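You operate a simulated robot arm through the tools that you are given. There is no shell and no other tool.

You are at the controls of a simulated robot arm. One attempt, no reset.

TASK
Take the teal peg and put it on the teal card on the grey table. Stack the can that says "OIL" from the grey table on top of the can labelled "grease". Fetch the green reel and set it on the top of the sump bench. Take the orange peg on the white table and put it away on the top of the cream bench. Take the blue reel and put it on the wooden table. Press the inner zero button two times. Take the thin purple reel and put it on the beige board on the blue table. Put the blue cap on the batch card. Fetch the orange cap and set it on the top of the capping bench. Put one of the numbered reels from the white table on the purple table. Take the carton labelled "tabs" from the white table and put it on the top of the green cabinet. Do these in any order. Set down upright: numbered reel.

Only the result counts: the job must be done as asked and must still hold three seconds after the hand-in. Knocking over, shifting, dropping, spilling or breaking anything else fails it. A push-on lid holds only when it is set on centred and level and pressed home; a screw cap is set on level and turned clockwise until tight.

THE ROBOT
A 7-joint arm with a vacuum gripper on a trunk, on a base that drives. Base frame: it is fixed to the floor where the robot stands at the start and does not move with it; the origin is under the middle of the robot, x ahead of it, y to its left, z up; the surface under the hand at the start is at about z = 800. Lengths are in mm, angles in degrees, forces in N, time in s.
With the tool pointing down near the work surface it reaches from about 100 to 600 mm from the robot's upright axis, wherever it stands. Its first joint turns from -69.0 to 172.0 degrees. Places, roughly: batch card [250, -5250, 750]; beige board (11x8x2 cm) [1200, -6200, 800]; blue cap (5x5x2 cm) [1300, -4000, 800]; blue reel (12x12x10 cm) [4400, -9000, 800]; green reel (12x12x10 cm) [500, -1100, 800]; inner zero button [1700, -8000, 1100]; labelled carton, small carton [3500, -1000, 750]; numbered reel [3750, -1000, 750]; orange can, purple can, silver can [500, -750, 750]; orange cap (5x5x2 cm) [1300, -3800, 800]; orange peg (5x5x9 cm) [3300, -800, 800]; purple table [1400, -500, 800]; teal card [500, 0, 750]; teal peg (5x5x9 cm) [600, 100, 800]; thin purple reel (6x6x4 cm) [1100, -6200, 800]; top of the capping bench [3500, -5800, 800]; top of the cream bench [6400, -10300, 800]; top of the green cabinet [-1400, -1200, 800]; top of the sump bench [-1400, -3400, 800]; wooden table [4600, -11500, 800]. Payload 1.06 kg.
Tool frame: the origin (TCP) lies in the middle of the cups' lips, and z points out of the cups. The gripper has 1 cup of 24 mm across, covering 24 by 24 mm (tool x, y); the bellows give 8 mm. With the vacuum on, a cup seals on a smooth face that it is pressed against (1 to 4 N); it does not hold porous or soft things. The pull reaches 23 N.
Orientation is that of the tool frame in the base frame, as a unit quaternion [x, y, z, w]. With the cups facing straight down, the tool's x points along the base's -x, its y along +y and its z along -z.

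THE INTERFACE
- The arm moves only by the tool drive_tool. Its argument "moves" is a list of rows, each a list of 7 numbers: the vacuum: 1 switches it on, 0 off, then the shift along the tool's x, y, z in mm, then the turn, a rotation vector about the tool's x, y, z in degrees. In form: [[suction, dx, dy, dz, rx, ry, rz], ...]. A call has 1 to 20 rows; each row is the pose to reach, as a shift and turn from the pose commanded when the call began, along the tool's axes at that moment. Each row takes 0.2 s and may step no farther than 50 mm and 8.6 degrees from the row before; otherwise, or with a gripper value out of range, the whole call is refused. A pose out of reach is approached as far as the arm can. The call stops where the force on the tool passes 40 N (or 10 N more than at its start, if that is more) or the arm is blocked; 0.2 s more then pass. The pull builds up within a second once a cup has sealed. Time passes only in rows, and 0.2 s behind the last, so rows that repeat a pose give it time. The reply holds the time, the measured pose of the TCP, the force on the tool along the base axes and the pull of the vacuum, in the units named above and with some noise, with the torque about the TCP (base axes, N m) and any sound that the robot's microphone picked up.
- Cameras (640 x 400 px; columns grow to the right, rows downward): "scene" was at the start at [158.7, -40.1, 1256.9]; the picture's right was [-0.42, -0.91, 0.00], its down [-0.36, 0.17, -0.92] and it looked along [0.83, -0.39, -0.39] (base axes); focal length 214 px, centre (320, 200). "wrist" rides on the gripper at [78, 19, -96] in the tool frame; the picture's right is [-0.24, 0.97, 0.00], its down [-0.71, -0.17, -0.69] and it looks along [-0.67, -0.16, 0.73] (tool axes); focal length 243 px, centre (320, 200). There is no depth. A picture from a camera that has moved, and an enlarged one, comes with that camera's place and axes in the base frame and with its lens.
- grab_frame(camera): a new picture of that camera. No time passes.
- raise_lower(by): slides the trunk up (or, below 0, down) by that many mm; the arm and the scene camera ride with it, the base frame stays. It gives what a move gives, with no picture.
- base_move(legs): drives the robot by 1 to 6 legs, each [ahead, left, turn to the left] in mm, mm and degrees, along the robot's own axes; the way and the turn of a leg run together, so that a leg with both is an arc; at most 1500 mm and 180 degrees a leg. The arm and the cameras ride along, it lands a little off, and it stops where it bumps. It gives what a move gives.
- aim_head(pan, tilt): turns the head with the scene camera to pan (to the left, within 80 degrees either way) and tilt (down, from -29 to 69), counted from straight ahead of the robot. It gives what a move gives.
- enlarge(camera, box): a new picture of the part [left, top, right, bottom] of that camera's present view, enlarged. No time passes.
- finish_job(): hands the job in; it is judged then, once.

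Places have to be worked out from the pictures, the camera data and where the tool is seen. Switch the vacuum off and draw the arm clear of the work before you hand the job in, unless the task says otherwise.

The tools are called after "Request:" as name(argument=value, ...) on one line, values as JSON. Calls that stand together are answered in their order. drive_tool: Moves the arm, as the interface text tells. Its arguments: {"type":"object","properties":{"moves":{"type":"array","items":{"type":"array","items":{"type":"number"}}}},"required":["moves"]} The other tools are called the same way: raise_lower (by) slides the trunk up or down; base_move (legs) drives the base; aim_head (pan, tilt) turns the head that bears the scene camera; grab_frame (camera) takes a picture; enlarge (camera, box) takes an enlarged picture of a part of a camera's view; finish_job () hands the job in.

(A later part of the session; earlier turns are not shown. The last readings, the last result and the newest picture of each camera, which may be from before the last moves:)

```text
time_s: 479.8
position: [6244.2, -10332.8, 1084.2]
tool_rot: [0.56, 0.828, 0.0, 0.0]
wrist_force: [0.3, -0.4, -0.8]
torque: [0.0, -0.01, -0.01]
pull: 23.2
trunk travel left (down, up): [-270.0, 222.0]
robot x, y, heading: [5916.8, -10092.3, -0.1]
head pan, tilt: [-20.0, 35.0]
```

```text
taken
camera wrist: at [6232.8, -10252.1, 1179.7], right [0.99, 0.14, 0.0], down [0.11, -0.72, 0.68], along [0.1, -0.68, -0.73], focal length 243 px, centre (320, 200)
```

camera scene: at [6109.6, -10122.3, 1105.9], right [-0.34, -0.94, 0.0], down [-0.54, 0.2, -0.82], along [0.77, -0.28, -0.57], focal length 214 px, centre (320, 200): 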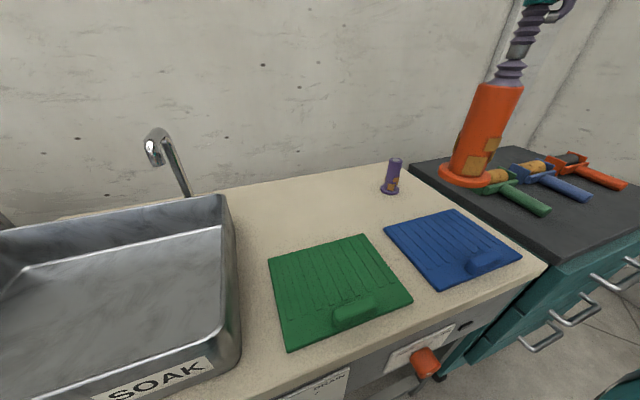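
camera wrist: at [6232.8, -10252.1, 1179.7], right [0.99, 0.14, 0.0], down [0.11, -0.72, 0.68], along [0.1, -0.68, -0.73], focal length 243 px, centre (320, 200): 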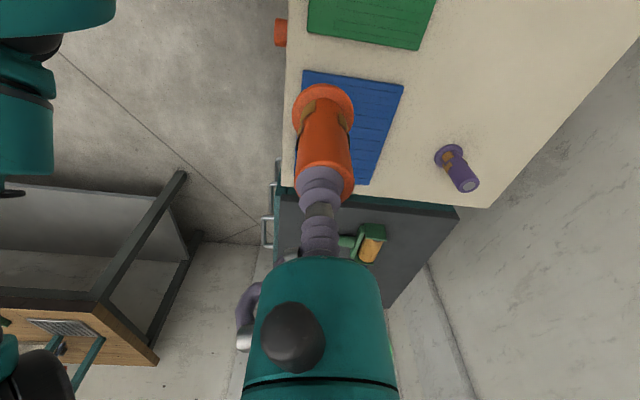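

Target spot (6435, −10300) is clear of mats, tub and purple peg. I move the peg out there and down to z≈950 in steps.

Request:
drive_tool(moves=[[1, -8, 38, 20, 0, 0, 0], [1, -16, 76, 40, 0, 0, 0], [1, -25, 114, 60, 0, 0, 0], [1, -33, 152, 80, 0, 0, 0], [1, -40.9, 189, 100, 0, 0, 0], [1, -40.9, 189, 130, 0, 0, 0], [1, -40.9, 189, 130, 0, 0, 0]])

Request:
grab_frame(camera="scene")

```text
time_s: 481.4
position: [6434.0, -10298.9, 952.7]
tool_rot: [0.561, 0.828, -0.001, -0.001]
wrist_force: [-0.6, 0.2, 0.0]
torque: [-0.04, -0.02, -0.03]
pull: 23.1
trunk travel left (down, up): [-270.0, 222.0]
robot x, y, heading: [5916.8, -10092.6, 0.0]
head pan, tilt: [-20.0, 35.0]
```

```text
taken
camera scene: at [6109.5, -10122.3, 1105.9], right [-0.34, -0.94, 0.0], down [-0.54, 0.2, -0.82], along [0.77, -0.28, -0.57], focal length 214 px, centre (320, 200)
```

scene: 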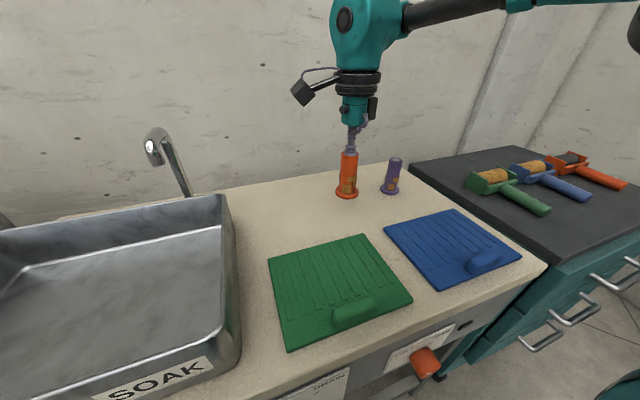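

No reach problems. I lower to about z≈896, then step to contact.

Request:
drive_tool(moves=[[1, 0, 0, 25, 0, 0, 0], [1, 0, 0, 45, 0, 0, 0], [1, 0, 0, 53, 0, 0, 0], [1, 0, 0, 57, 0, 0, 0], [1, 0, 0, 59, 0, 0, 0], [1, 0, 0, 59, 0, 0, 0]])

```text
time_s: 482.8
position: [6434.0, -10298.7, 894.1]
tool_rot: [0.561, 0.828, 0.001, 0.0]
wrist_force: [-0.1, -0.3, -1.7]
torque: [0.0, -0.01, -0.04]
pull: 22.9
trunk travel left (down, up): [-270.0, 222.0]
robot x, y, heading: [5917.6, -10091.6, -0.2]
head pan, tilt: [-20.0, 35.0]
```

Request:
drive_tool(moves=[[1, 0, 0, 2, 0, 0, 0], [1, 0, 0, 3.5, 0, 0, 0], [1, 0, 0, 5, 0, 0, 0], [1, 0, 0, 5, 0, 0, 0]])

```text
time_s: 483.8
position: [6434.3, -10299.7, 889.4]
tool_rot: [0.561, 0.828, 0.0, -0.001]
wrist_force: [-1.0, 0.0, -0.9]
torque: [0.0, -0.03, -0.02]
pull: 22.6
trunk travel left (down, up): [-270.0, 222.0]
robot x, y, heading: [5916.5, -10093.2, -0.1]
head pan, tilt: [-20.0, 35.0]
```

Still hanging free at 889; continuing down 1.5 mm at a time.

Request:
drive_tool(moves=[[1, 0, 0, 1.5, 0, 0, 0], [1, 0, 0, 3, 0, 0, 0], [1, 0, 0, 4, 0, 0, 0], [1, 0, 0, 4, 0, 0, 0]])

Request:
enlarge(camera="scene", box=[290, 110, 430, 240])

```text
time_s: 484.8
position: [6434.3, -10298.9, 887.1]
tool_rot: [0.561, 0.828, 0.0, 0.0]
wrist_force: [0.7, -1.2, 15.4]
torque: [0.0, 0.01, 0.02]
pull: 22.6
trunk travel left (down, up): [-270.0, 222.0]
robot x, y, heading: [5917.9, -10089.2, -0.0]
head pan, tilt: [-20.0, 35.0]
```

```text
3.08 times, centred on (360, 175) of scene
camera zoom: at [6108.6, -10122.0, 1106.1], right [-0.34, -0.94, 0.0], down [-0.54, 0.2, -0.82], along [0.77, -0.28, -0.57], focal length 660 px, centre (197, 277)
```

zoom: 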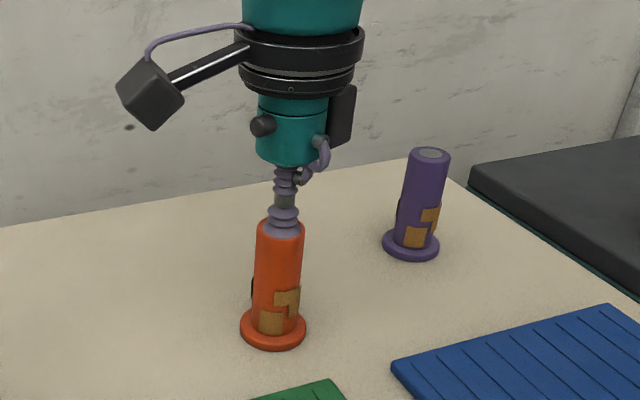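

The peg stands on the bench (15 N). I ease back 2 mm, release, lift clear and tuck the arm.

Request:
drive_tool(moves=[[1, 0, 0, -2, 0, 0, 0], [0, 0, 0, -2, 0, 0, 0], [0, 0, 0, -2, 0, 0, 0], [0, 0, 0, -2, 0, 0, 0], [0, 0, 0, -3, 0, 0, 0], [0, 0, 0, -3, 0, 0, 0], [0, 0, 0, -8, 0, 0, 0], [0, 0, 0, -20, 0, 0, 0], [0, 0, 0, -60, 0, 0, 0], [0, 0, 0, -95, 0, 0, 0], [0, 8, -38, -115, 0, 0, 0], [0, 16, -76, -135, 0, 0, 0], [0, 25, -114, -155, 0, 0, 0], [0, 33, -152, -175, 0, 0, 0], [0, 40.9, -189, -190, 0, 0, 0]])

Request:
grab_frame(camera="scene")

```text
time_s: 488.0
position: [6242.4, -10332.4, 1074.9]
tool_rot: [0.561, 0.828, 0.0, -0.002]
wrist_force: [0.0, -0.1, 0.2]
torque: [-0.02, 0.02, 0.0]
pull: 0.0
trunk travel left (down, up): [-270.0, 222.0]
robot x, y, heading: [5919.2, -10093.1, -0.1]
head pan, tilt: [-20.0, 35.0]
```

```text
taken
camera scene: at [6109.3, -10122.3, 1105.9], right [-0.34, -0.94, 0.0], down [-0.54, 0.2, -0.82], along [0.77, -0.28, -0.57], focal length 214 px, centre (320, 200)
```

scene: 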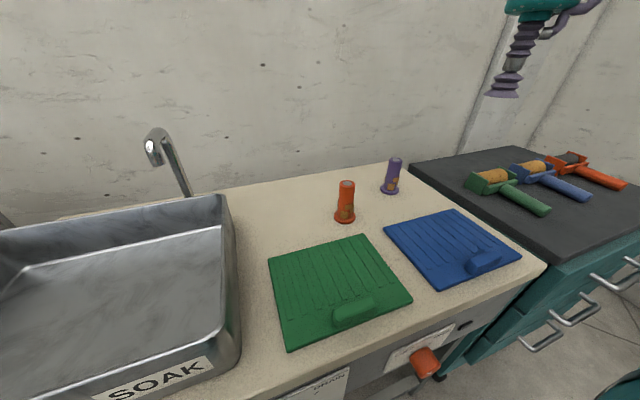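

The orange peg is on the cream bench. Next the blue reel on table 2's end: I back off, turn to face −x and look from a safe distance.

Request:
base_move(legs=[[-650, 0, 0], [0, 0, 180], [150, -600, 0]])

Request:
aim_head(pan=-25, tilt=15)

Request:
grab_frame(camera="scene")

```text
time_s: 504.2
position: [4795.5, -9256.5, 1075.2]
tool_rot: [0.83, -0.558, 0.0, 0.0]
wrist_force: [-1.1, -0.2, 0.7]
torque: [-0.02, 0.01, 0.0]
pull: 0.0
trunk travel left (down, up): [-270.0, 222.0]
robot x, y, heading: [5122.4, -9494.2, -180.0]
head pan, tilt: [-20.0, 35.0]
```

```text
time_s: 505.0
position: [4794.7, -9257.0, 1074.0]
tool_rot: [0.83, -0.558, 0.001, -0.001]
wrist_force: [0.2, 0.4, -1.0]
torque: [0.0, -0.01, 0.02]
pull: 0.0
trunk travel left (down, up): [-270.0, 222.0]
robot x, y, heading: [5120.8, -9498.2, -179.8]
head pan, tilt: [-25.0, 15.0]
```

```text
taken
camera scene: at [4928.6, -9458.2, 1137.8], right [0.42, 0.91, 0.0], down [0.24, -0.11, -0.97], along [-0.88, 0.41, -0.26], focal length 214 px, centre (320, 200)
```

scene: 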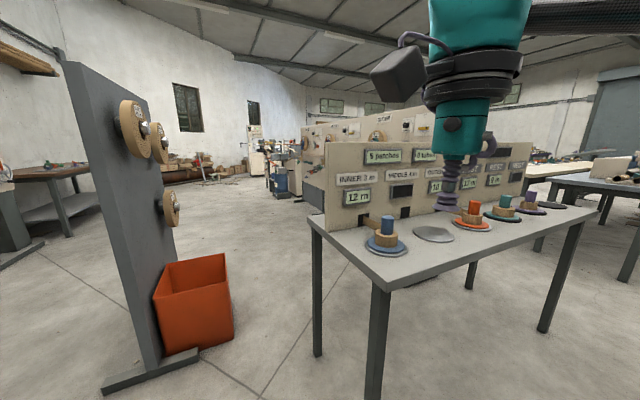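

Table 2 carries a row of reels before a display panel; the blue reel is at about (4414, −8975), the panel's face near x≈4216. I drive to about (4815, −9205) with the reel to my right-front.

Request:
base_move(legs=[[300, -292, 0]])

Request:
aim_head(pan=-30, tilt=35)

Request:
grab_frame(camera="scene")

Request:
grab_frame(camera="wrist")

```text
time_s: 508.2
position: [4492.8, -8967.4, 1075.0]
tool_rot: [0.829, -0.559, 0.0, 0.0]
wrist_force: [0.4, 0.1, 0.6]
torque: [0.02, 0.01, -0.02]
pull: 0.1
trunk travel left (down, up): [-270.0, 222.0]
robot x, y, heading: [4818.4, -9204.1, -179.8]
head pan, tilt: [-25.0, 15.0]
```

```text
time_s: 509.0
position: [4492.9, -8965.7, 1074.9]
tool_rot: [0.83, -0.558, 0.0, 0.0]
wrist_force: [0.8, 0.4, 0.4]
torque: [0.0, -0.02, -0.01]
pull: 0.1
trunk travel left (down, up): [-270.0, 222.0]
robot x, y, heading: [4816.2, -9205.9, -180.1]
head pan, tilt: [-30.0, 35.0]
```

```text
taken
camera scene: at [4636.0, -9163.3, 1105.9], right [0.5, 0.87, 0.0], down [0.5, -0.29, -0.82], along [-0.71, 0.41, -0.57], focal length 214 px, centre (320, 200)
```

scene: 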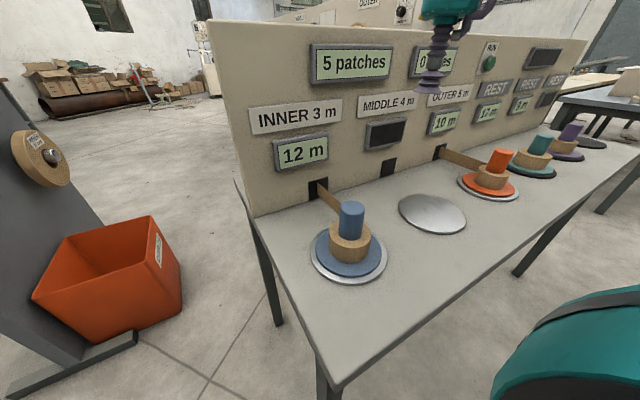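

```text
taken
camera wrist: at [4505.5, -9045.9, 1170.7], right [-0.99, -0.15, 0.0], down [-0.11, 0.72, 0.68], along [-0.1, 0.68, -0.73], focal length 243 px, centre (320, 200)
```

wrist: 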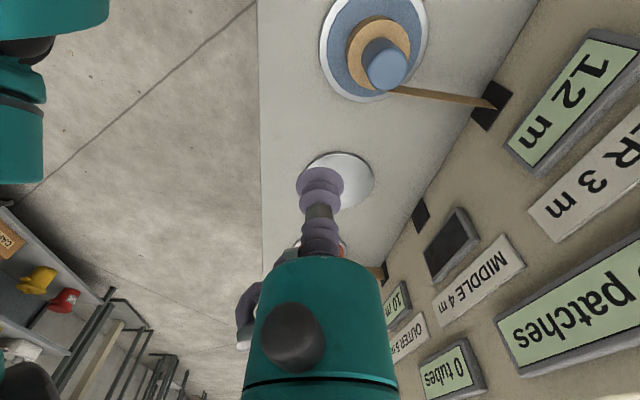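

The blue reel's tape tail runs to a slot in the panel; its hub is at about (4429, −8985), top near z≈903. I move the cup above and look closely.

Request:
drive_tool(moves=[[0, -2, 22, 30, 0, 0, 0], [0, -4, 44, 60, 0, 0, 0], [0, -6.5, 66.4, 95, 0, 0, 0], [0, -6.5, 66.4, 95, 0, 0, 0]])

Request:
enlarge(camera="wrist", box=[220, 20, 440, 180])

Request:
enlarge(camera="scene", box=[280, 160, 420, 300])

```text
time_s: 510.0
position: [4429.5, -8986.1, 978.6]
tool_rot: [0.83, -0.558, 0.0, -0.001]
wrist_force: [-0.5, 0.1, 1.6]
torque: [-0.01, -0.02, 0.01]
pull: 0.1
trunk travel left (down, up): [-270.0, 222.0]
robot x, y, heading: [4820.2, -9206.5, -179.9]
head pan, tilt: [-30.0, 35.0]
```

```text
2.50 times, centred on (330, 100) of wrist
camera zoom: at [4441.7, -9065.3, 1074.8], right [-0.99, -0.15, 0.0], down [-0.11, 0.72, 0.69], along [-0.1, 0.68, -0.73], focal length 606 px, centre (295, 450)
```

zoom: 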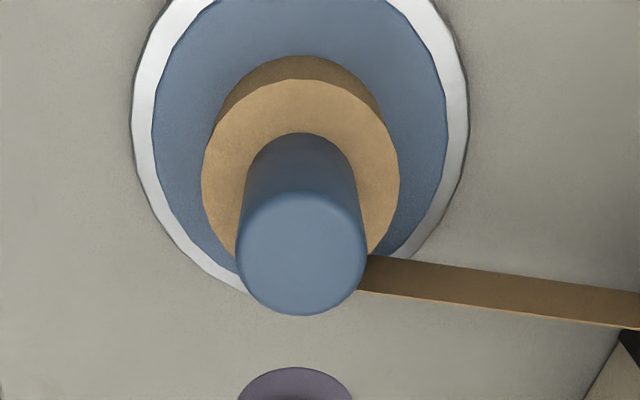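

```text
2.86 times, centred on (350, 230) of scene
camera zoom: at [4636.0, -9163.2, 1105.9], right [0.5, 0.87, 0.0], down [0.5, -0.29, -0.82], along [-0.71, 0.41, -0.57], focal length 613 px, centre (234, 114)
```

zoom: 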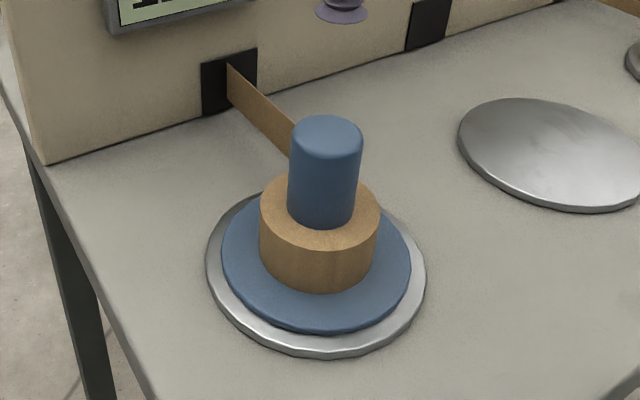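

The hub's centre is at (4428, −8985.5). I correct 2 mm and descend with vacuum on towards z≈902.

Request:
drive_tool(moves=[[0, -1.2, 1.4, 35, 0, 0, 0], [0, -1.2, 1.4, 60, 0, 0, 0], [1, -1.2, 1.4, 68, 0, 0, 0], [1, -1.2, 1.4, 73, 0, 0, 0], [1, -1.2, 1.4, 75, 0, 0, 0], [1, -1.2, 1.4, 75, 0, 0, 0]])

```text
time_s: 511.4
position: [4427.2, -8984.8, 904.8]
tool_rot: [0.829, -0.559, -0.001, 0.001]
wrist_force: [-2.8, 2.1, 15.4]
torque: [-0.01, 0.0, -0.02]
pull: 22.9
trunk travel left (down, up): [-270.0, 222.0]
robot x, y, heading: [4818.3, -9208.4, -179.9]
head pan, tilt: [-30.0, 35.0]
```

Sealed (pull 23 N). I lift slowly at first to check that the reel comes free of its plate and tape.

Request:
drive_tool(moves=[[1, 0, 0, -3, 0, 0, 0], [1, 0, 0, -8, 0, 0, 0], [1, 0, 0, -15, 0, 0, 0], [1, 0, 0, -25, 0, 0, 0], [1, 0, 0, -25, 0, 0, 0]])

Request:
grab_frame(camera="scene")

```text
time_s: 512.6
position: [4427.8, -8985.6, 929.4]
tool_rot: [0.829, -0.559, 0.0, -0.002]
wrist_force: [0.2, -0.2, -2.0]
torque: [0.0, 0.01, -0.02]
pull: 22.7
trunk travel left (down, up): [-270.0, 222.0]
robot x, y, heading: [4823.7, -9203.0, -179.9]
head pan, tilt: [-30.0, 35.0]
```

```text
taken
camera scene: at [4635.9, -9163.2, 1105.8], right [0.5, 0.87, 0.0], down [0.5, -0.29, -0.82], along [-0.71, 0.41, -0.57], focal length 214 px, centre (320, 200)
```

scene: 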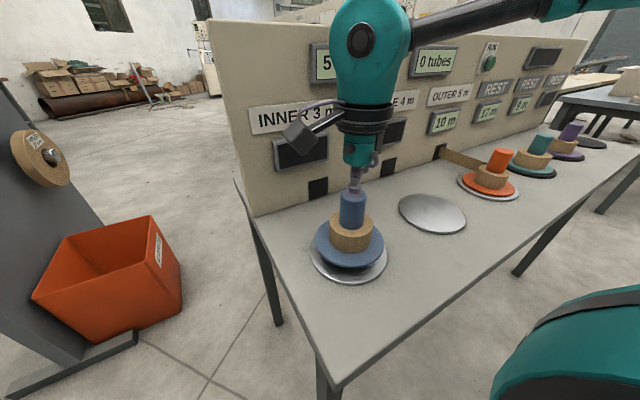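

The reel came free cleanly. I lift to carry height and tuck it back towards the robot.

Request:
drive_tool(moves=[[1, 0, 0, -40, 0, 0, 0], [1, 0, 0, -80, 0, 0, 0], [1, 0, 0, -120, 0, 0, 0], [1, 2, -22, -140, 0, 0, 0], [1, 4, -44, -145, 0, 0, 0], [1, 6.5, -68, -145, 0, 0, 0], [1, 6.5, -68, -145, 0, 0, 0]])

Request:
base_move(legs=[[-330, 0, 0], [0, 0, 90]])

Request:
aim_head(pan=0, tilt=12)

Request:
grab_frame(camera="scene")

```text
time_s: 514.2
position: [4492.0, -8964.3, 1075.3]
tool_rot: [0.829, -0.559, 0.0, -0.001]
wrist_force: [0.3, 0.1, -3.0]
torque: [0.01, 0.02, -0.02]
pull: 22.8
trunk travel left (down, up): [-270.0, 222.0]
robot x, y, heading: [4817.9, -9204.6, -180.1]
head pan, tilt: [-30.0, 35.0]
```

```text
time_s: 520.2
position: [4905.7, -9529.6, 1075.5]
tool_rot: [0.982, 0.19, 0.0, -0.001]
wrist_force: [0.0, 0.3, -2.3]
torque: [0.04, 0.02, -0.01]
pull: 22.5
trunk travel left (down, up): [-270.0, 222.0]
robot x, y, heading: [5146.0, -9205.7, -89.9]
head pan, tilt: [-30.0, 35.0]
```

```text
time_s: 521.1
position: [4905.1, -9531.3, 1075.2]
tool_rot: [0.982, 0.189, -0.001, 0.0]
wrist_force: [0.1, 0.4, -1.4]
torque: [-0.02, 0.03, 0.0]
pull: 22.3
trunk travel left (down, up): [-270.0, 222.0]
robot x, y, heading: [5148.0, -9201.9, -89.9]
head pan, tilt: [0.0, 12.0]
```

```text
taken
camera scene: at [5147.8, -9406.9, 1142.7], right [-1.0, 0.0, 0.0], down [0.0, 0.21, -0.98], along [0.0, -0.98, -0.21], focal length 214 px, centre (320, 200)
```

scene: 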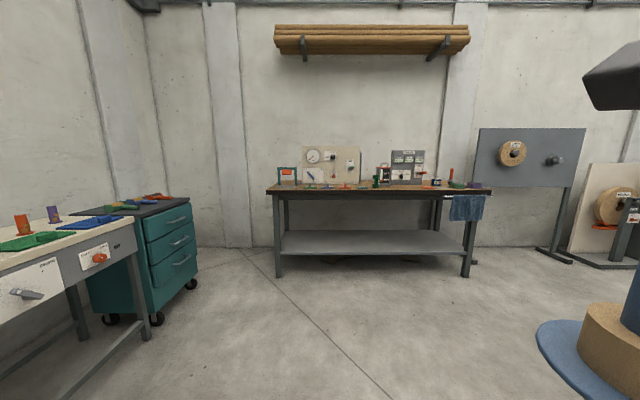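

The wooden table's front edge is near y≈−11250, x from about 3770 to 5530. I drive closer, to about (4720, −10600), and look at the free space on top.

Request:
base_move(legs=[[1400, -420, 0]])

Request:
aim_head(pan=-5, tilt=22)

Request:
grab_frame(camera="scene")

Request:
grab_frame(camera="wrist")

```text
time_s: 528.4
position: [4489.0, -10920.5, 1075.6]
tool_rot: [0.982, 0.191, 0.0, -0.001]
wrist_force: [0.4, 0.2, -2.7]
torque: [-0.01, 0.02, 0.0]
pull: 23.0
trunk travel left (down, up): [-270.0, 222.0]
robot x, y, heading: [4732.3, -10593.8, -89.8]
head pan, tilt: [0.0, 12.0]
```

```text
time_s: 529.1
position: [4489.1, -10919.8, 1074.5]
tool_rot: [0.981, 0.192, 0.0, -0.001]
wrist_force: [-0.8, 0.1, -1.8]
torque: [0.0, 0.03, 0.02]
pull: 22.8
trunk travel left (down, up): [-270.0, 222.0]
robot x, y, heading: [4729.3, -10593.7, -89.8]
head pan, tilt: [-5.0, 22.0]
```

```text
taken
camera scene: at [4722.8, -10793.9, 1126.5], right [-1.0, 0.08, 0.0], down [0.03, 0.37, -0.93], along [-0.08, -0.92, -0.37], focal length 214 px, centre (320, 200)
```

scene: 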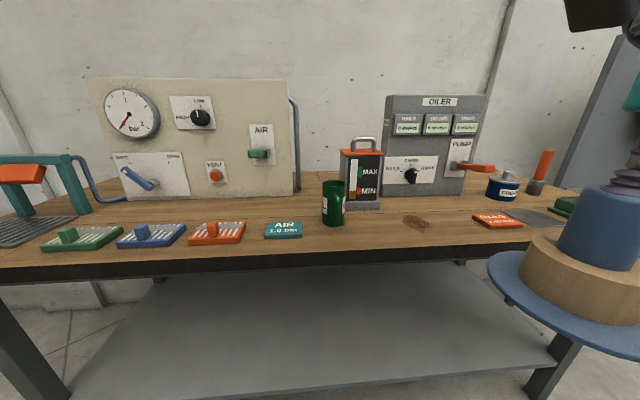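

```text
taken
camera wrist: at [4569.0, -10908.2, 1171.0], right [0.15, -0.99, 0.0], down [-0.72, -0.11, 0.68], along [-0.68, -0.1, -0.73], focal length 243 px, centre (320, 200)
```

wrist: 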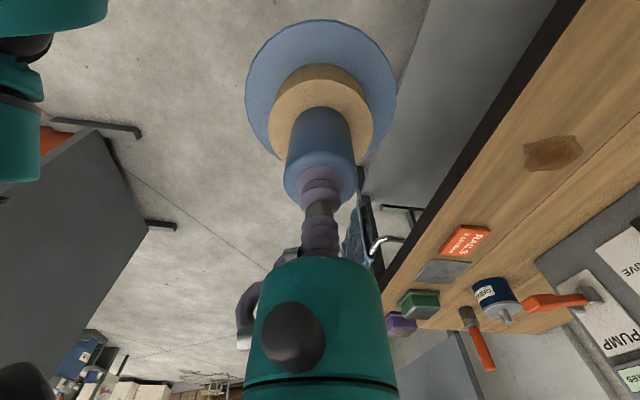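

Table top z≈855. A free spot between the green can and the stain lies at about (4530, −11225). I drive forward 300 mm, so it lies to my right-front.

Request:
base_move(legs=[[295, 0, 0]])

Request:
aim_head(pan=-25, tilt=40)

Request:
grab_frame(camera="scene")

Request:
grab_frame(camera="wrist")

```text
time_s: 531.1
position: [4490.4, -11214.7, 1074.8]
tool_rot: [0.981, 0.192, 0.0, -0.001]
wrist_force: [-1.0, 0.4, -2.1]
torque: [0.02, -0.03, 0.0]
pull: 22.7
trunk travel left (down, up): [-270.0, 222.0]
robot x, y, heading: [4732.9, -10887.3, -90.0]
head pan, tilt: [-5.0, 22.0]
```

```text
time_s: 531.9
position: [4490.3, -11214.2, 1075.0]
tool_rot: [0.981, 0.192, 0.0, -0.001]
wrist_force: [1.0, 0.0, -2.0]
torque: [-0.01, -0.02, 0.01]
pull: 23.0
trunk travel left (down, up): [-270.0, 222.0]
robot x, y, heading: [4733.2, -10886.8, -89.8]
head pan, tilt: [-25.0, 40.0]
```

```text
taken
camera scene: at [4695.7, -11072.7, 1098.3], right [-0.91, 0.42, 0.0], down [0.27, 0.58, -0.77], along [-0.32, -0.7, -0.64], focal length 214 px, centre (320, 200)
```

scene: 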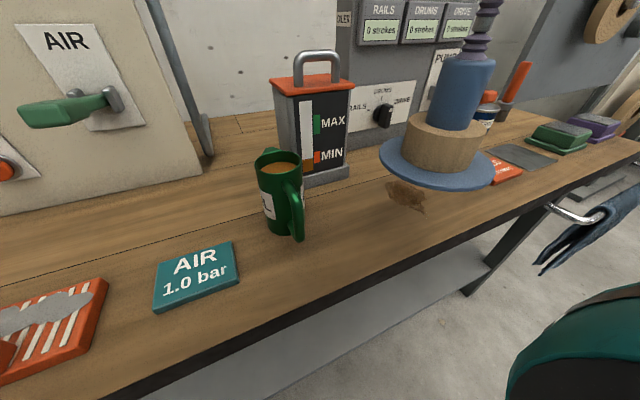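

```text
taken
camera wrist: at [4569.8, -11202.2, 1171.1], right [0.15, -0.99, 0.0], down [-0.72, -0.11, 0.68], along [-0.68, -0.1, -0.73], focal length 243 px, centre (320, 200)
```

wrist: 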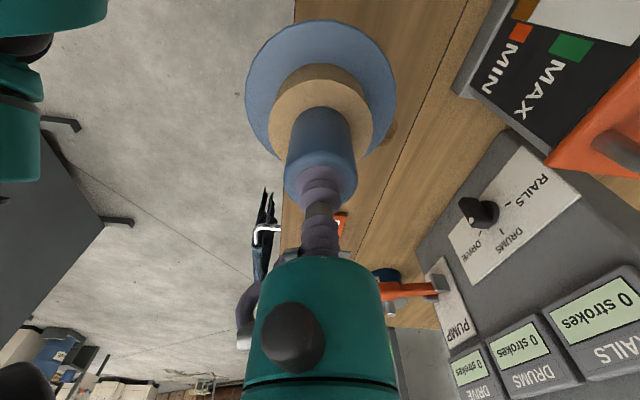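

The green "can" is a coffee mug, so I keep a good distance: target (4522, −11250), between mug and stain. I shift there at height, then lower partway and check clearance.

Request:
drive_tool(moves=[[1, 8, 22, 0, 0, 0, 0], [1, 16, 44.9, 0, 0, 0, 0], [1, 16, 44.9, 40, 0, 0, 0], [1, 16, 44.9, 80, 0, 0, 0], [1, 16, 44.9, 80, 0, 0, 0]])

Request:
grab_frame(camera="scene")

Request:
grab_frame(camera="wrist")

```text
time_s: 533.1
position: [4522.0, -11249.4, 992.6]
tool_rot: [0.981, 0.192, -0.001, -0.001]
wrist_force: [0.1, -0.6, -2.2]
torque: [0.01, 0.02, 0.0]
pull: 23.1
trunk travel left (down, up): [-270.0, 222.0]
robot x, y, heading: [4727.9, -10884.9, -89.8]
head pan, tilt: [-25.0, 40.0]
```

```text
taken
camera scene: at [4695.7, -11072.7, 1098.3], right [-0.91, 0.42, 0.0], down [0.27, 0.58, -0.77], along [-0.32, -0.7, -0.64], focal length 214 px, centre (320, 200)
```

scene: 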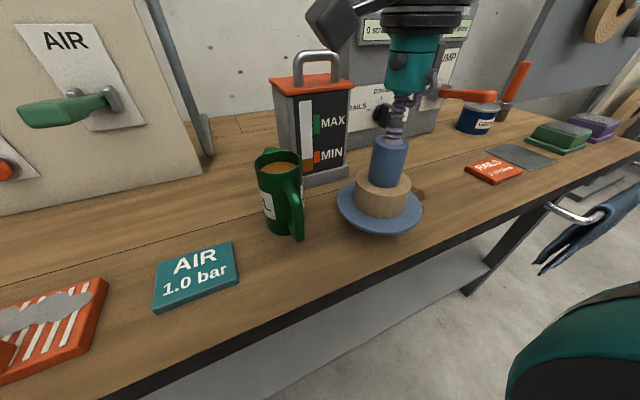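

```text
taken
camera wrist: at [4601.6, -11237.3, 1089.3], right [0.15, -0.99, 0.0], down [-0.72, -0.11, 0.68], along [-0.68, -0.1, -0.73], focal length 243 px, centre (320, 200)
```

wrist: 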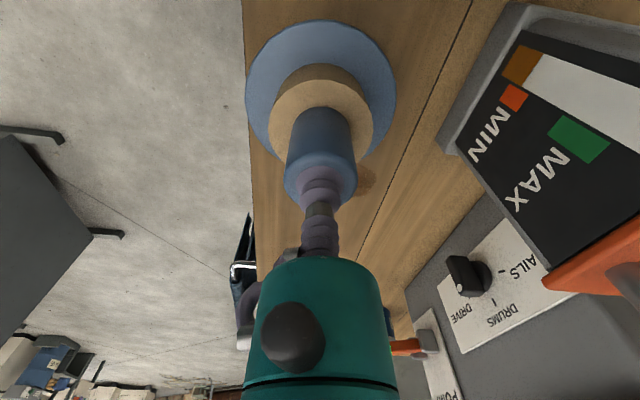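

The flange would be only ~13 mm from the table's front edge, so I shift 15 mm further in and lower to just above the surface.

Request:
drive_tool(moves=[[1, -5.6, 13.9, 0, 0, 0, 0], [1, -5.6, 13.9, 15, 0, 0, 0], [1, -5.6, 13.9, 27, 0, 0, 0], [1, -5.6, 13.9, 30, 0, 0, 0], [1, -5.6, 13.9, 33, 0, 0, 0], [1, -5.6, 13.9, 33, 0, 0, 0]])

```text
time_s: 534.5
position: [4522.4, -11264.6, 962.1]
tool_rot: [0.982, 0.191, 0.0, -0.001]
wrist_force: [-0.8, 0.7, -2.4]
torque: [0.0, -0.01, -0.05]
pull: 22.8
trunk travel left (down, up): [-270.0, 222.0]
robot x, y, heading: [4731.8, -10892.3, -89.8]
head pan, tilt: [-25.0, 40.0]
```

Request:
drive_tool(moves=[[1, 0, 0, 3, 0, 0, 0], [1, 0, 0, 6, 0, 0, 0], [1, 0, 0, 8, 0, 0, 0], [1, 0, 0, 8, 0, 0, 0]])

```text
time_s: 535.5
position: [4521.5, -11264.1, 955.0]
tool_rot: [0.981, 0.192, -0.001, -0.001]
wrist_force: [-0.2, -0.1, -2.1]
torque: [0.01, -0.03, -0.01]
pull: 23.0
trunk travel left (down, up): [-270.0, 222.0]
robot x, y, heading: [4730.4, -10884.6, -90.0]
head pan, tilt: [-25.0, 40.0]
```

Still free at z≈955; continuing down in small steps.

Request:
drive_tool(moves=[[1, 0, 0, 2, 0, 0, 0], [1, 0, 0, 3.5, 0, 0, 0], [1, 0, 0, 5, 0, 0, 0], [1, 0, 0, 5, 0, 0, 0]])

Request:
enlarge(camera="scene", box=[250, 100, 450, 260])

```text
time_s: 536.5
position: [4522.2, -11264.6, 950.6]
tool_rot: [0.982, 0.191, 0.0, -0.001]
wrist_force: [-0.4, -0.6, 0.6]
torque: [0.02, 0.0, 0.03]
pull: 23.2
trunk travel left (down, up): [-270.0, 222.0]
robot x, y, heading: [4733.2, -10887.1, -89.6]
head pan, tilt: [-25.0, 40.0]
```

```text
2.50 times, centred on (350, 180) of scene
camera zoom: at [4695.7, -11072.7, 1098.3], right [-0.91, 0.42, 0.0], down [0.27, 0.58, -0.77], along [-0.32, -0.7, -0.64], focal length 536 px, centre (245, 250)
```

zoom: 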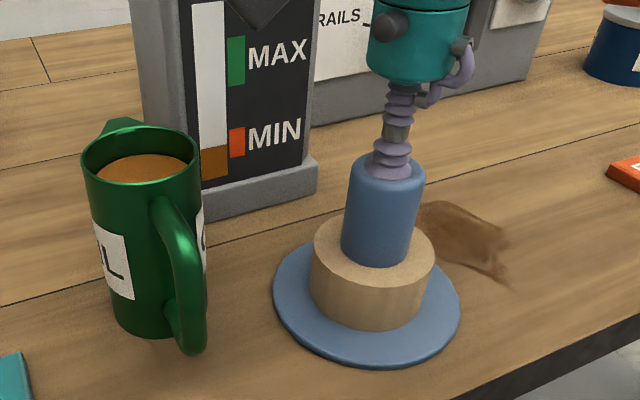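

Force rose from −2.1 to +0.6 N: just touching. One more millimetre and then release.

Request:
drive_tool(moves=[[1, 0, 0, 1, 0, 0, 0], [1, 0, 0, 1, 0, 0, 0], [0, 0, 0, 0.5, 0, 0, 0], [0, 0, 0, 0.5, 0, 0, 0], [0, 0, 0, 0.5, 0, 0, 0], [0, 0, 0, -0.5, 0, 0, 0], [0, 0, 0, -0.5, 0, 0, 0], [0, 0, 0, -6, 0, 0, 0], [0, 0, 0, -15, 0, 0, 0], [0, 0, 0, -50, 0, 0, 0], [0, 0, 0, -95, 0, 0, 0], [0, 0, 0, -125, 0, 0, 0]])

Request:
grab_frame(camera="scene")

```text
time_s: 539.1
position: [4521.8, -11264.4, 1075.1]
tool_rot: [0.981, 0.192, 0.0, 0.0]
wrist_force: [-0.2, 0.4, -0.4]
torque: [0.0, 0.0, 0.01]
pull: 0.0
trunk travel left (down, up): [-270.0, 222.0]
robot x, y, heading: [4728.4, -10888.2, -89.9]
head pan, tilt: [-25.0, 40.0]
```

```text
taken
camera scene: at [4695.8, -11072.6, 1098.3], right [-0.91, 0.42, 0.0], down [0.27, 0.58, -0.77], along [-0.32, -0.7, -0.64], focal length 214 px, centre (320, 200)
```

scene: 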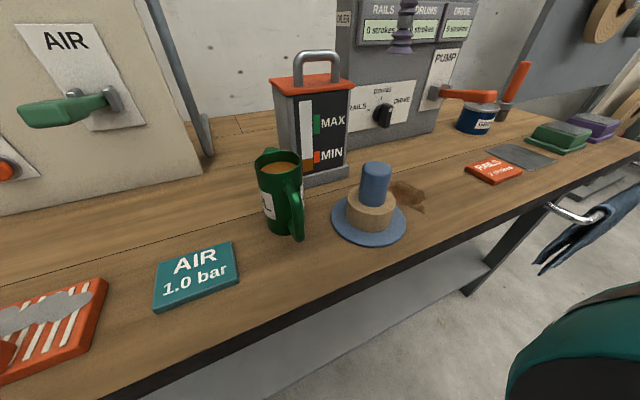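

The blue reel stands on the wooden table, away from the mug. Next the zero button on the LINER panel: I tuck, back out along the corridor (facing −y) and slide over in front of the panel.

Request:
drive_tool(moves=[[0, -6, -30, 0, 0, 0, 0], [0, -13.6, -59.5, 0, 0, 0, 0], [0, -13.6, -59.5, 0, 0, 0, 0]])

Request:
base_move(legs=[[-500, 0, 0], [0, 470, 0], [-1450, 0, 0], [-1450, 0, 0], [-280, 0, 0]])

```text
time_s: 539.9
position: [4487.4, -11214.1, 1073.5]
tool_rot: [0.981, 0.192, 0.0, -0.001]
wrist_force: [0.8, 0.3, 1.3]
torque: [0.08, 0.01, -0.02]
pull: 0.0
trunk travel left (down, up): [-270.0, 222.0]
robot x, y, heading: [4731.7, -10888.7, -89.6]
head pan, tilt: [-25.0, 40.0]
```

```text
time_s: 562.4
position: [4945.3, -7517.9, 1074.1]
tool_rot: [0.981, 0.196, 0.0, -0.001]
wrist_force: [0.3, 1.1, 0.0]
torque: [0.0, -0.02, -0.01]
pull: 0.0
trunk travel left (down, up): [-270.0, 222.0]
robot x, y, heading: [5182.5, -7185.6, -89.3]
head pan, tilt: [-25.0, 40.0]
```

I back a little further for clearance, then slide right along the panel to about x≈2150 and look at the displays and buttons.

Request:
base_move(legs=[[-110, 0, -0.7], [0, -1450, 0], [0, -1450, 0]])

Request:
aim_head(pan=-35, tilt=2)

Request:
grab_frame(camera="scene")

```text
time_s: 588.6
position: [2029.6, -7417.1, 1074.2]
tool_rot: [0.982, 0.189, 0.0, -0.001]
wrist_force: [-0.4, 0.1, -0.7]
torque: [-0.01, -0.02, 0.04]
pull: 0.1
trunk travel left (down, up): [-270.0, 222.0]
robot x, y, heading: [2273.4, -7089.7, -90.2]
head pan, tilt: [-25.0, 40.0]
```

```text
time_s: 589.6
position: [2030.6, -7416.9, 1074.9]
tool_rot: [0.982, 0.189, 0.001, -0.001]
wrist_force: [0.5, -0.4, -0.1]
torque: [0.03, 0.04, 0.02]
pull: 0.1
trunk travel left (down, up): [-270.0, 222.0]
robot x, y, heading: [2276.2, -7089.8, -90.2]
head pan, tilt: [-35.0, 2.0]
```

```text
taken
camera scene: at [2222.6, -7273.2, 1158.8], right [-0.82, 0.58, 0.0], down [0.02, 0.03, -1.0], along [-0.58, -0.82, -0.04], focal length 214 px, centre (320, 200)
```

scene: 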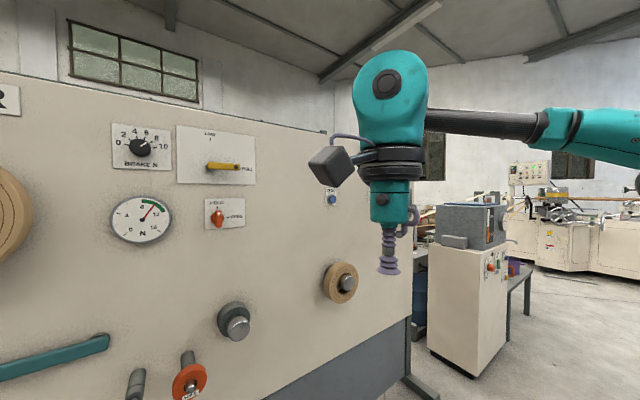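

The arm hides the displays from here. I slide 450 mm further right so that they come straight ahead.

Request:
base_move(legs=[[0, -430, 0]])

Request:
aim_head(pan=-12, tilt=3)

Request:
grab_frame(camera="scene")

Request:
enlarge(camera="scene", box=[240, 130, 440, 255])

```text
time_s: 594.0
position: [1597.1, -7415.7, 1074.4]
tool_rot: [0.982, 0.189, 0.0, 0.0]
wrist_force: [0.0, -0.4, 0.2]
torque: [0.0, 0.02, 0.0]
pull: 0.0
trunk travel left (down, up): [-270.0, 222.0]
robot x, y, heading: [1843.3, -7086.7, -90.0]
head pan, tilt: [-35.0, 2.0]
```

```text
time_s: 594.8
position: [1597.4, -7415.2, 1074.2]
tool_rot: [0.982, 0.189, 0.0, -0.001]
wrist_force: [0.4, 0.2, 0.3]
torque: [-0.02, -0.01, 0.0]
pull: 0.0
trunk travel left (down, up): [-270.0, 222.0]
robot x, y, heading: [1841.3, -7085.2, -89.8]
head pan, tilt: [-12.0, 3.0]
```

```text
taken
camera scene: at [1823.7, -7286.8, 1157.3], right [-0.98, 0.21, 0.0], down [0.01, 0.05, -1.0], along [-0.21, -0.98, -0.05], focal length 214 px, centre (320, 200)
```

scene: 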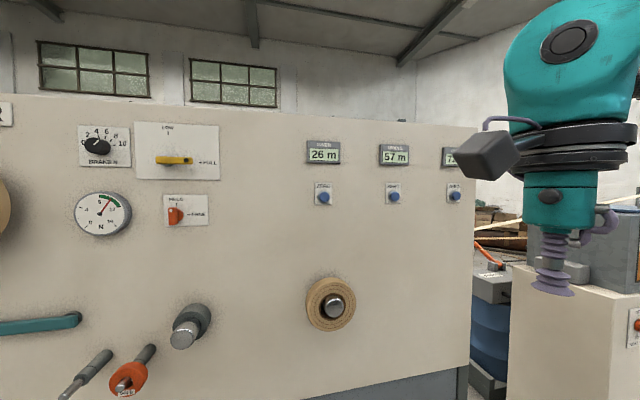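

```text
3.20 times, centred on (340, 192) of scene
camera zoom: at [1823.7, -7286.8, 1157.3], right [-0.98, 0.21, 0.0], down [0.01, 0.05, -1.0], along [-0.21, -0.98, -0.05], focal length 686 px, centre (256, 224)
```

zoom: 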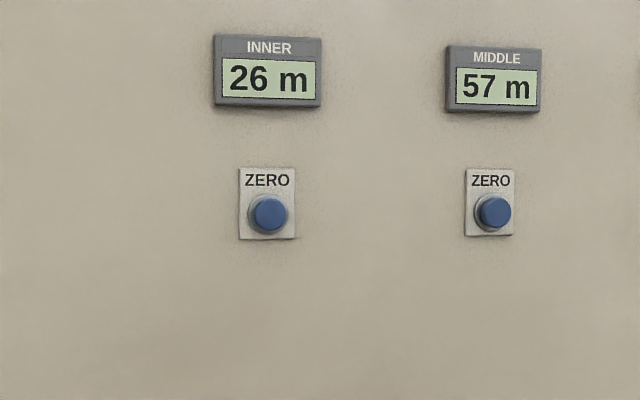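

The left display reads INNER with its own ZERO button, at about x≈1680, z≈1135. I need the tool pointing horizontally at the panel, so I tilt it forward in steps while extending, well clear of the panel.

Request:
drive_tool(moves=[[0, -6.4, 16, -5.5, -7.59, -3.05, 0], [0, -12.9, 32.1, -10.9, -15.18, -6.1, 0], [0, -19.3, 48.1, -16.4, -22.77, -9.15, 0], [0, -25.8, 64.1, -21.8, -30.36, -12.2, 0], [0, -32.2, 80.2, -27.3, -37.95, -15.25, 0], [0, -32.2, 80.2, -27.3, -37.95, -15.25, 0]])

```text
time_s: 596.2
position: [1597.6, -7502.9, 1101.1]
tool_rot: [0.92, 0.177, -0.066, 0.343]
wrist_force: [-0.3, 0.6, 0.4]
torque: [-0.02, 0.0, -0.01]
pull: 0.1
trunk travel left (down, up): [-270.0, 222.0]
robot x, y, heading: [1840.6, -7088.2, -90.4]
head pan, tilt: [-12.0, 3.0]
```

The tilt works so far (41°). I continue the remaining 49° with a bit more extension.

Request:
drive_tool(moves=[[0, -6.3, 15.6, 7.3, -7.59, -3.05, 0], [0, -12.6, 31.2, 14.6, -15.18, -6.1, 0], [0, -18.8, 46.8, 21.9, -22.77, -9.15, 0], [0, -25.1, 62.4, 29.2, -30.36, -12.2, 0], [0, -31.4, 78, 36.5, -37.95, -15.25, 0], [0, -37.7, 93.7, 43.8, -45.54, -18.3, 0], [0, -37.7, 93.7, 43.8, -45.54, -18.3, 0]])

Request:
grab_frame(camera="scene")

Request:
grab_frame(camera="wrist")

```text
time_s: 597.8
position: [1596.9, -7608.4, 1135.3]
tool_rot: [0.695, 0.134, -0.134, 0.693]
wrist_force: [0.4, -0.4, -0.5]
torque: [-0.04, 0.04, 0.0]
pull: 0.1
trunk travel left (down, up): [-270.0, 222.0]
robot x, y, heading: [1843.0, -7089.3, -90.2]
head pan, tilt: [-12.0, 3.0]
```

```text
taken
camera scene: at [1823.8, -7286.8, 1157.3], right [-0.98, 0.21, 0.0], down [0.01, 0.05, -1.0], along [-0.21, -0.98, -0.05], focal length 214 px, centre (320, 200)
```

scene: 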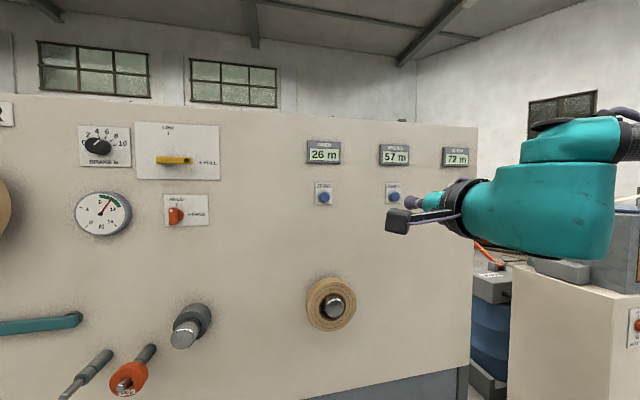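

```text
taken
camera wrist: at [1677.5, -7511.7, 1123.1], right [0.14, 0.0, 0.99], down [-0.72, 0.69, 0.11], along [-0.68, -0.73, 0.1], focal length 243 px, centre (320, 200)
```

wrist: 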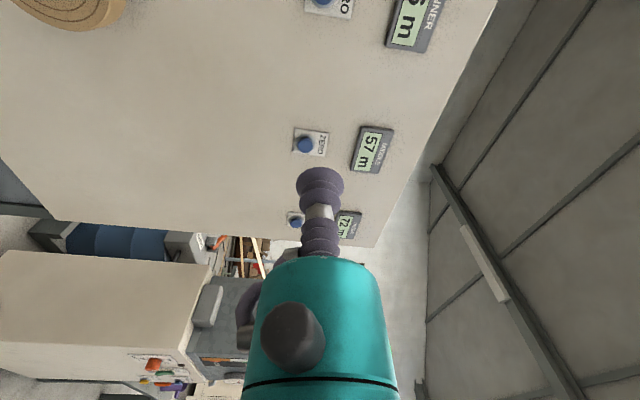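

The tool now points straight at the panel from (1597, −7608, 1135). In the wrist view the INNER button is about 50 mm to +x; I shift there sideways and look again.

Request:
drive_tool(moves=[[0, 23, 9.3, 0, 0, 0, 0], [0, 46.4, 18.7, 0, 0, 0, 0], [0, 46.4, 18.7, 0, 0, 0, 0]])

Request:
grab_frame(camera="wrist")

```text
time_s: 598.6
position: [1647.9, -7607.1, 1134.4]
tool_rot: [0.695, 0.134, -0.135, 0.693]
wrist_force: [0.0, 0.4, -0.6]
torque: [0.01, -0.01, 0.0]
pull: 0.0
trunk travel left (down, up): [-270.0, 222.0]
robot x, y, heading: [1841.8, -7091.4, -90.3]
head pan, tilt: [-12.0, 3.0]
```

```text
taken
camera wrist: at [1727.6, -7511.9, 1123.5], right [0.14, 0.0, 0.99], down [-0.72, 0.69, 0.11], along [-0.68, -0.73, 0.1], focal length 243 px, centre (320, 200)
```

wrist: 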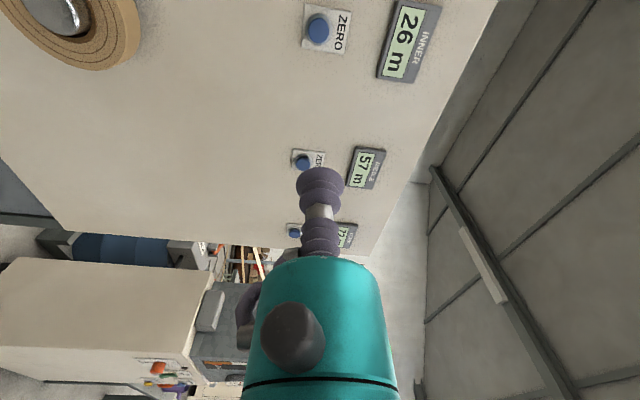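

Parallax puts the panel face at y≈−8000 and the INNER button at about (1657, −7998, 1129). I drive the base forward 320 mm with the tool held horizontally and re-measure.

Request:
base_move(legs=[[320, 0, 0]])

Request:
grab_frame(camera="wrist")

Request:
grab_frame(camera="scene")

```text
time_s: 600.8
position: [1647.7, -7925.6, 1134.7]
tool_rot: [0.695, 0.135, -0.134, 0.693]
wrist_force: [-0.5, -0.4, -0.2]
torque: [0.03, -0.05, -0.01]
pull: 0.1
trunk travel left (down, up): [-270.0, 222.0]
robot x, y, heading: [1844.4, -7409.3, -90.4]
head pan, tilt: [-12.0, 3.0]
```

```text
taken
camera wrist: at [1727.0, -7830.1, 1123.5], right [0.14, 0.0, 0.99], down [-0.72, 0.69, 0.11], along [-0.68, -0.73, 0.1], focal length 243 px, centre (320, 200)
```

wrist: 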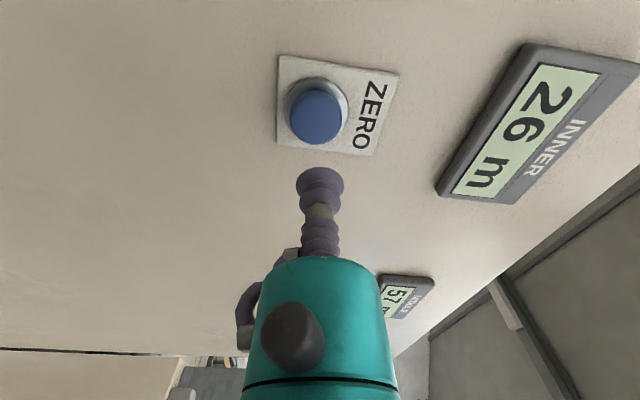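

```text
taken
camera scene: at [1823.2, -7605.0, 1157.2], right [-0.98, 0.21, 0.0], down [0.01, 0.05, -1.0], along [-0.21, -0.98, -0.05], focal length 214 px, centre (320, 200)
```

scene: 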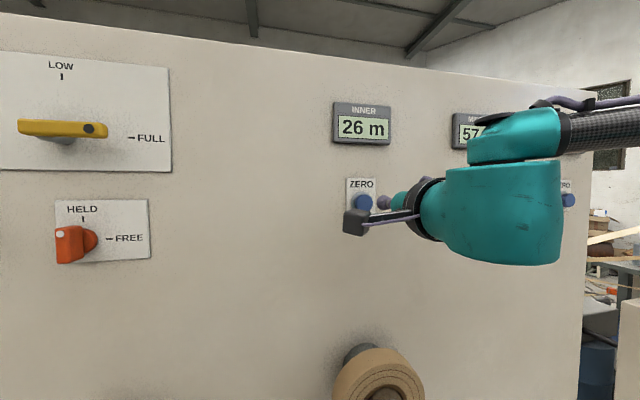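

The button tip is at about (1657.7, −7986, 1131), 60 mm ahead of the cup and 10 mm to +x. I align and approach to about 10 mm from it.

Request:
drive_tool(moves=[[0, 10.7, 0.3, 0, 0, 0, 0], [0, 10.7, 0.3, 25, 0, 0, 0], [0, 10.7, 0.3, 48, 0, 0, 0], [0, 10.7, 0.3, 48, 0, 0, 0]])

Request:
enlarge(camera="wrist", box=[220, 80, 420, 230])

Request:
enlarge(camera="scene", box=[310, 90, 470, 250])

```text
time_s: 601.8
position: [1655.9, -7971.8, 1131.1]
tool_rot: [0.695, 0.135, -0.135, 0.694]
wrist_force: [-0.3, 0.1, 0.7]
torque: [0.04, -0.01, -0.02]
pull: 0.1
trunk travel left (down, up): [-270.0, 222.0]
robot x, y, heading: [1841.0, -7403.3, -90.0]
head pan, tilt: [-12.0, 3.0]
```

```text
2.67 times, centred on (320, 155) of wrist
camera zoom: at [1737.4, -7877.5, 1120.2], right [0.14, 0.0, 0.99], down [-0.72, 0.69, 0.11], along [-0.68, -0.73, 0.1], focal length 647 px, centre (320, 320)
```

zoom: 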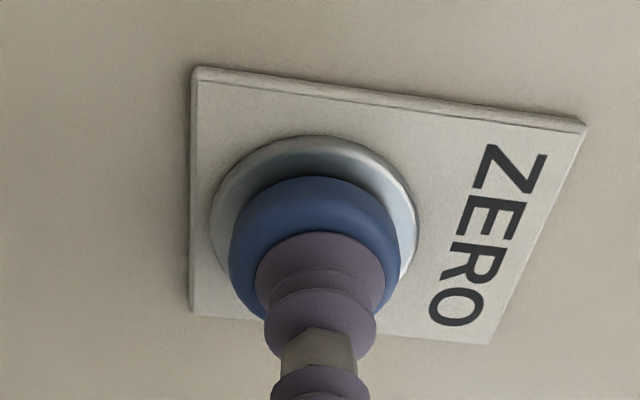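

```text
2.50 times, centred on (390, 170) of scene
camera zoom: at [1823.3, -7604.7, 1157.3], right [-0.98, 0.21, 0.0], down [0.01, 0.05, -1.0], along [-0.21, -0.98, -0.05], focal length 536 px, centre (145, 275)
```

zoom: 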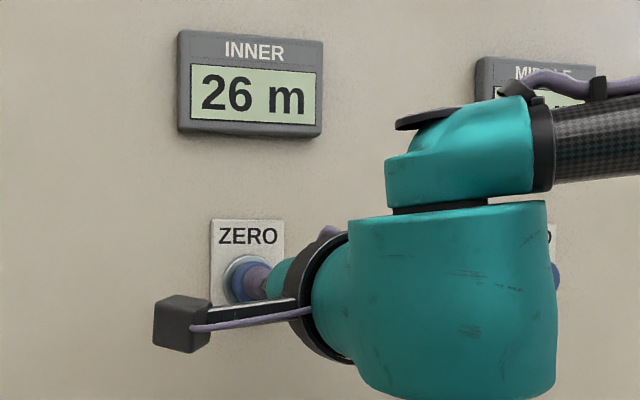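

The cup is centred on the ZERO button, about 12 mm away. First press: push forward gently in steps and listen for a click.

Request:
drive_tool(moves=[[0, 0, 0, 8, 0, 0, 0], [0, 0, 0, 12, 0, 0, 0], [0, 0, 0, 15, 0, 0, 0], [0, 0, 0, 18, 0, 0, 0]])

```text
time_s: 602.8
position: [1656.9, -7988.6, 1132.9]
tool_rot: [0.695, 0.134, -0.135, 0.693]
wrist_force: [0.1, 17.7, -3.5]
torque: [-0.08, 0.0, -0.01]
pull: 0.0
trunk travel left (down, up): [-270.0, 222.0]
robot x, y, heading: [1842.3, -7407.3, -90.3]
head pan, tilt: [-12.0, 3.0]
heard: click
```

A click was heard at 17.7 N. I retract fully so that the button resets, and check the display.

Request:
drive_tool(moves=[[0, 0, 0, -6, 0, 0, 0], [0, 0, 0, -14, 0, 0, 0], [0, 0, 0, -20, 0, 0, 0], [0, 0, 0, -20, 0, 0, 0], [0, 0, 0, -20, 0, 0, 0]])

Request:
enlarge(camera="scene", box=[310, 90, 470, 250])

```text
time_s: 604.0
position: [1657.7, -7970.9, 1129.6]
tool_rot: [0.694, 0.134, -0.135, 0.694]
wrist_force: [-0.4, 0.3, 0.4]
torque: [0.0, 0.0, 0.02]
pull: 0.0
trunk travel left (down, up): [-270.0, 222.0]
robot x, y, heading: [1838.6, -7405.5, -90.1]
head pan, tilt: [-12.0, 3.0]
```

```text
2.50 times, centred on (390, 170) of scene
camera zoom: at [1823.3, -7604.7, 1157.3], right [-0.98, 0.21, 0.0], down [0.01, 0.05, -1.0], along [-0.21, -0.98, -0.05], focal length 536 px, centre (145, 275)
```

zoom: 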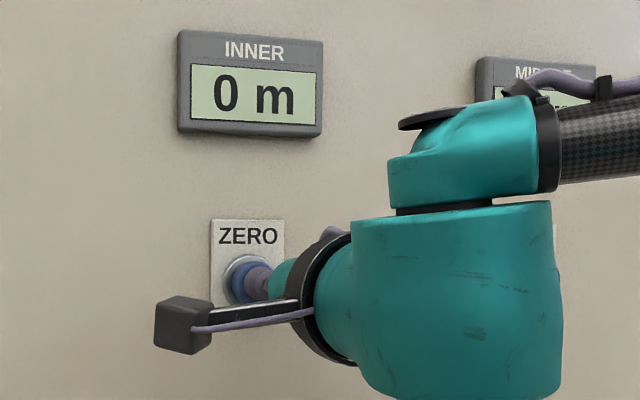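

The display went from 26 m to 0 m: first press registered, and the force is back to zero. Second press, with the same stroke.

Request:
drive_tool(moves=[[0, 0, 0, 8, 0, 0, 0], [0, 0, 0, 13, 0, 0, 0], [0, 0, 0, 17, 0, 0, 0], [0, 0, 0, 20, 0, 0, 0]])

```text
time_s: 605.0
position: [1657.3, -7988.4, 1130.1]
tool_rot: [0.695, 0.134, -0.134, 0.694]
wrist_force: [-0.2, 17.8, -6.2]
torque: [-0.16, 0.0, 0.02]
pull: 0.1
trunk travel left (down, up): [-270.0, 222.0]
robot x, y, heading: [1843.7, -7402.1, -89.9]
head pan, tilt: [-12.0, 3.0]
heard: click
```

Second click heard. I withdraw the tool from the button and back the base away.

Request:
drive_tool(moves=[[0, 0, 0, -15, 0, 0, 0], [0, 0, 0, -40, 0, 0, 0], [0, 0, 0, -80, 0, 0, 0], [0, 0, 0, -80, 0, 0, 0]])

Request:
base_move(legs=[[-350, 0, 0]])

Request:
grab_frame(camera="scene")

```text
time_s: 606.0
position: [1656.7, -7909.4, 1131.7]
tool_rot: [0.695, 0.134, -0.134, 0.693]
wrist_force: [0.3, -0.3, -0.2]
torque: [0.0, -0.03, -0.02]
pull: 0.0
trunk travel left (down, up): [-270.0, 222.0]
robot x, y, heading: [1841.8, -7408.1, -90.3]
head pan, tilt: [-12.0, 3.0]
```

```text
time_s: 608.3
position: [1656.1, -7556.0, 1130.9]
tool_rot: [0.695, 0.132, -0.136, 0.694]
wrist_force: [-0.7, 0.2, -1.3]
torque: [0.01, 0.01, -0.02]
pull: 0.1
trunk travel left (down, up): [-270.0, 222.0]
robot x, y, heading: [1840.7, -7051.6, -90.3]
head pan, tilt: [-12.0, 3.0]
```

```text
taken
camera scene: at [1823.9, -7249.7, 1157.3], right [-0.98, 0.21, 0.0], down [0.01, 0.05, -1.0], along [-0.21, -0.98, -0.05], focal length 214 px, centre (320, 200)
```

scene: 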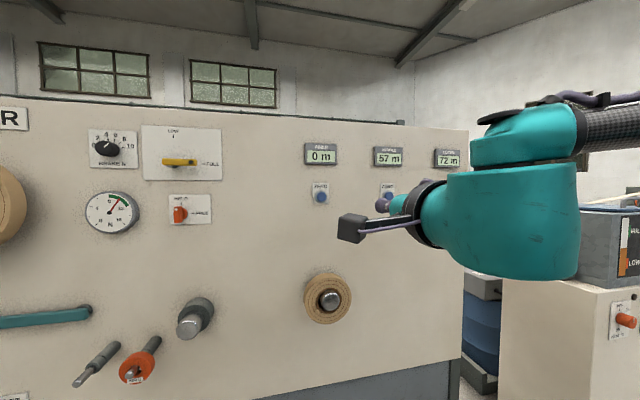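

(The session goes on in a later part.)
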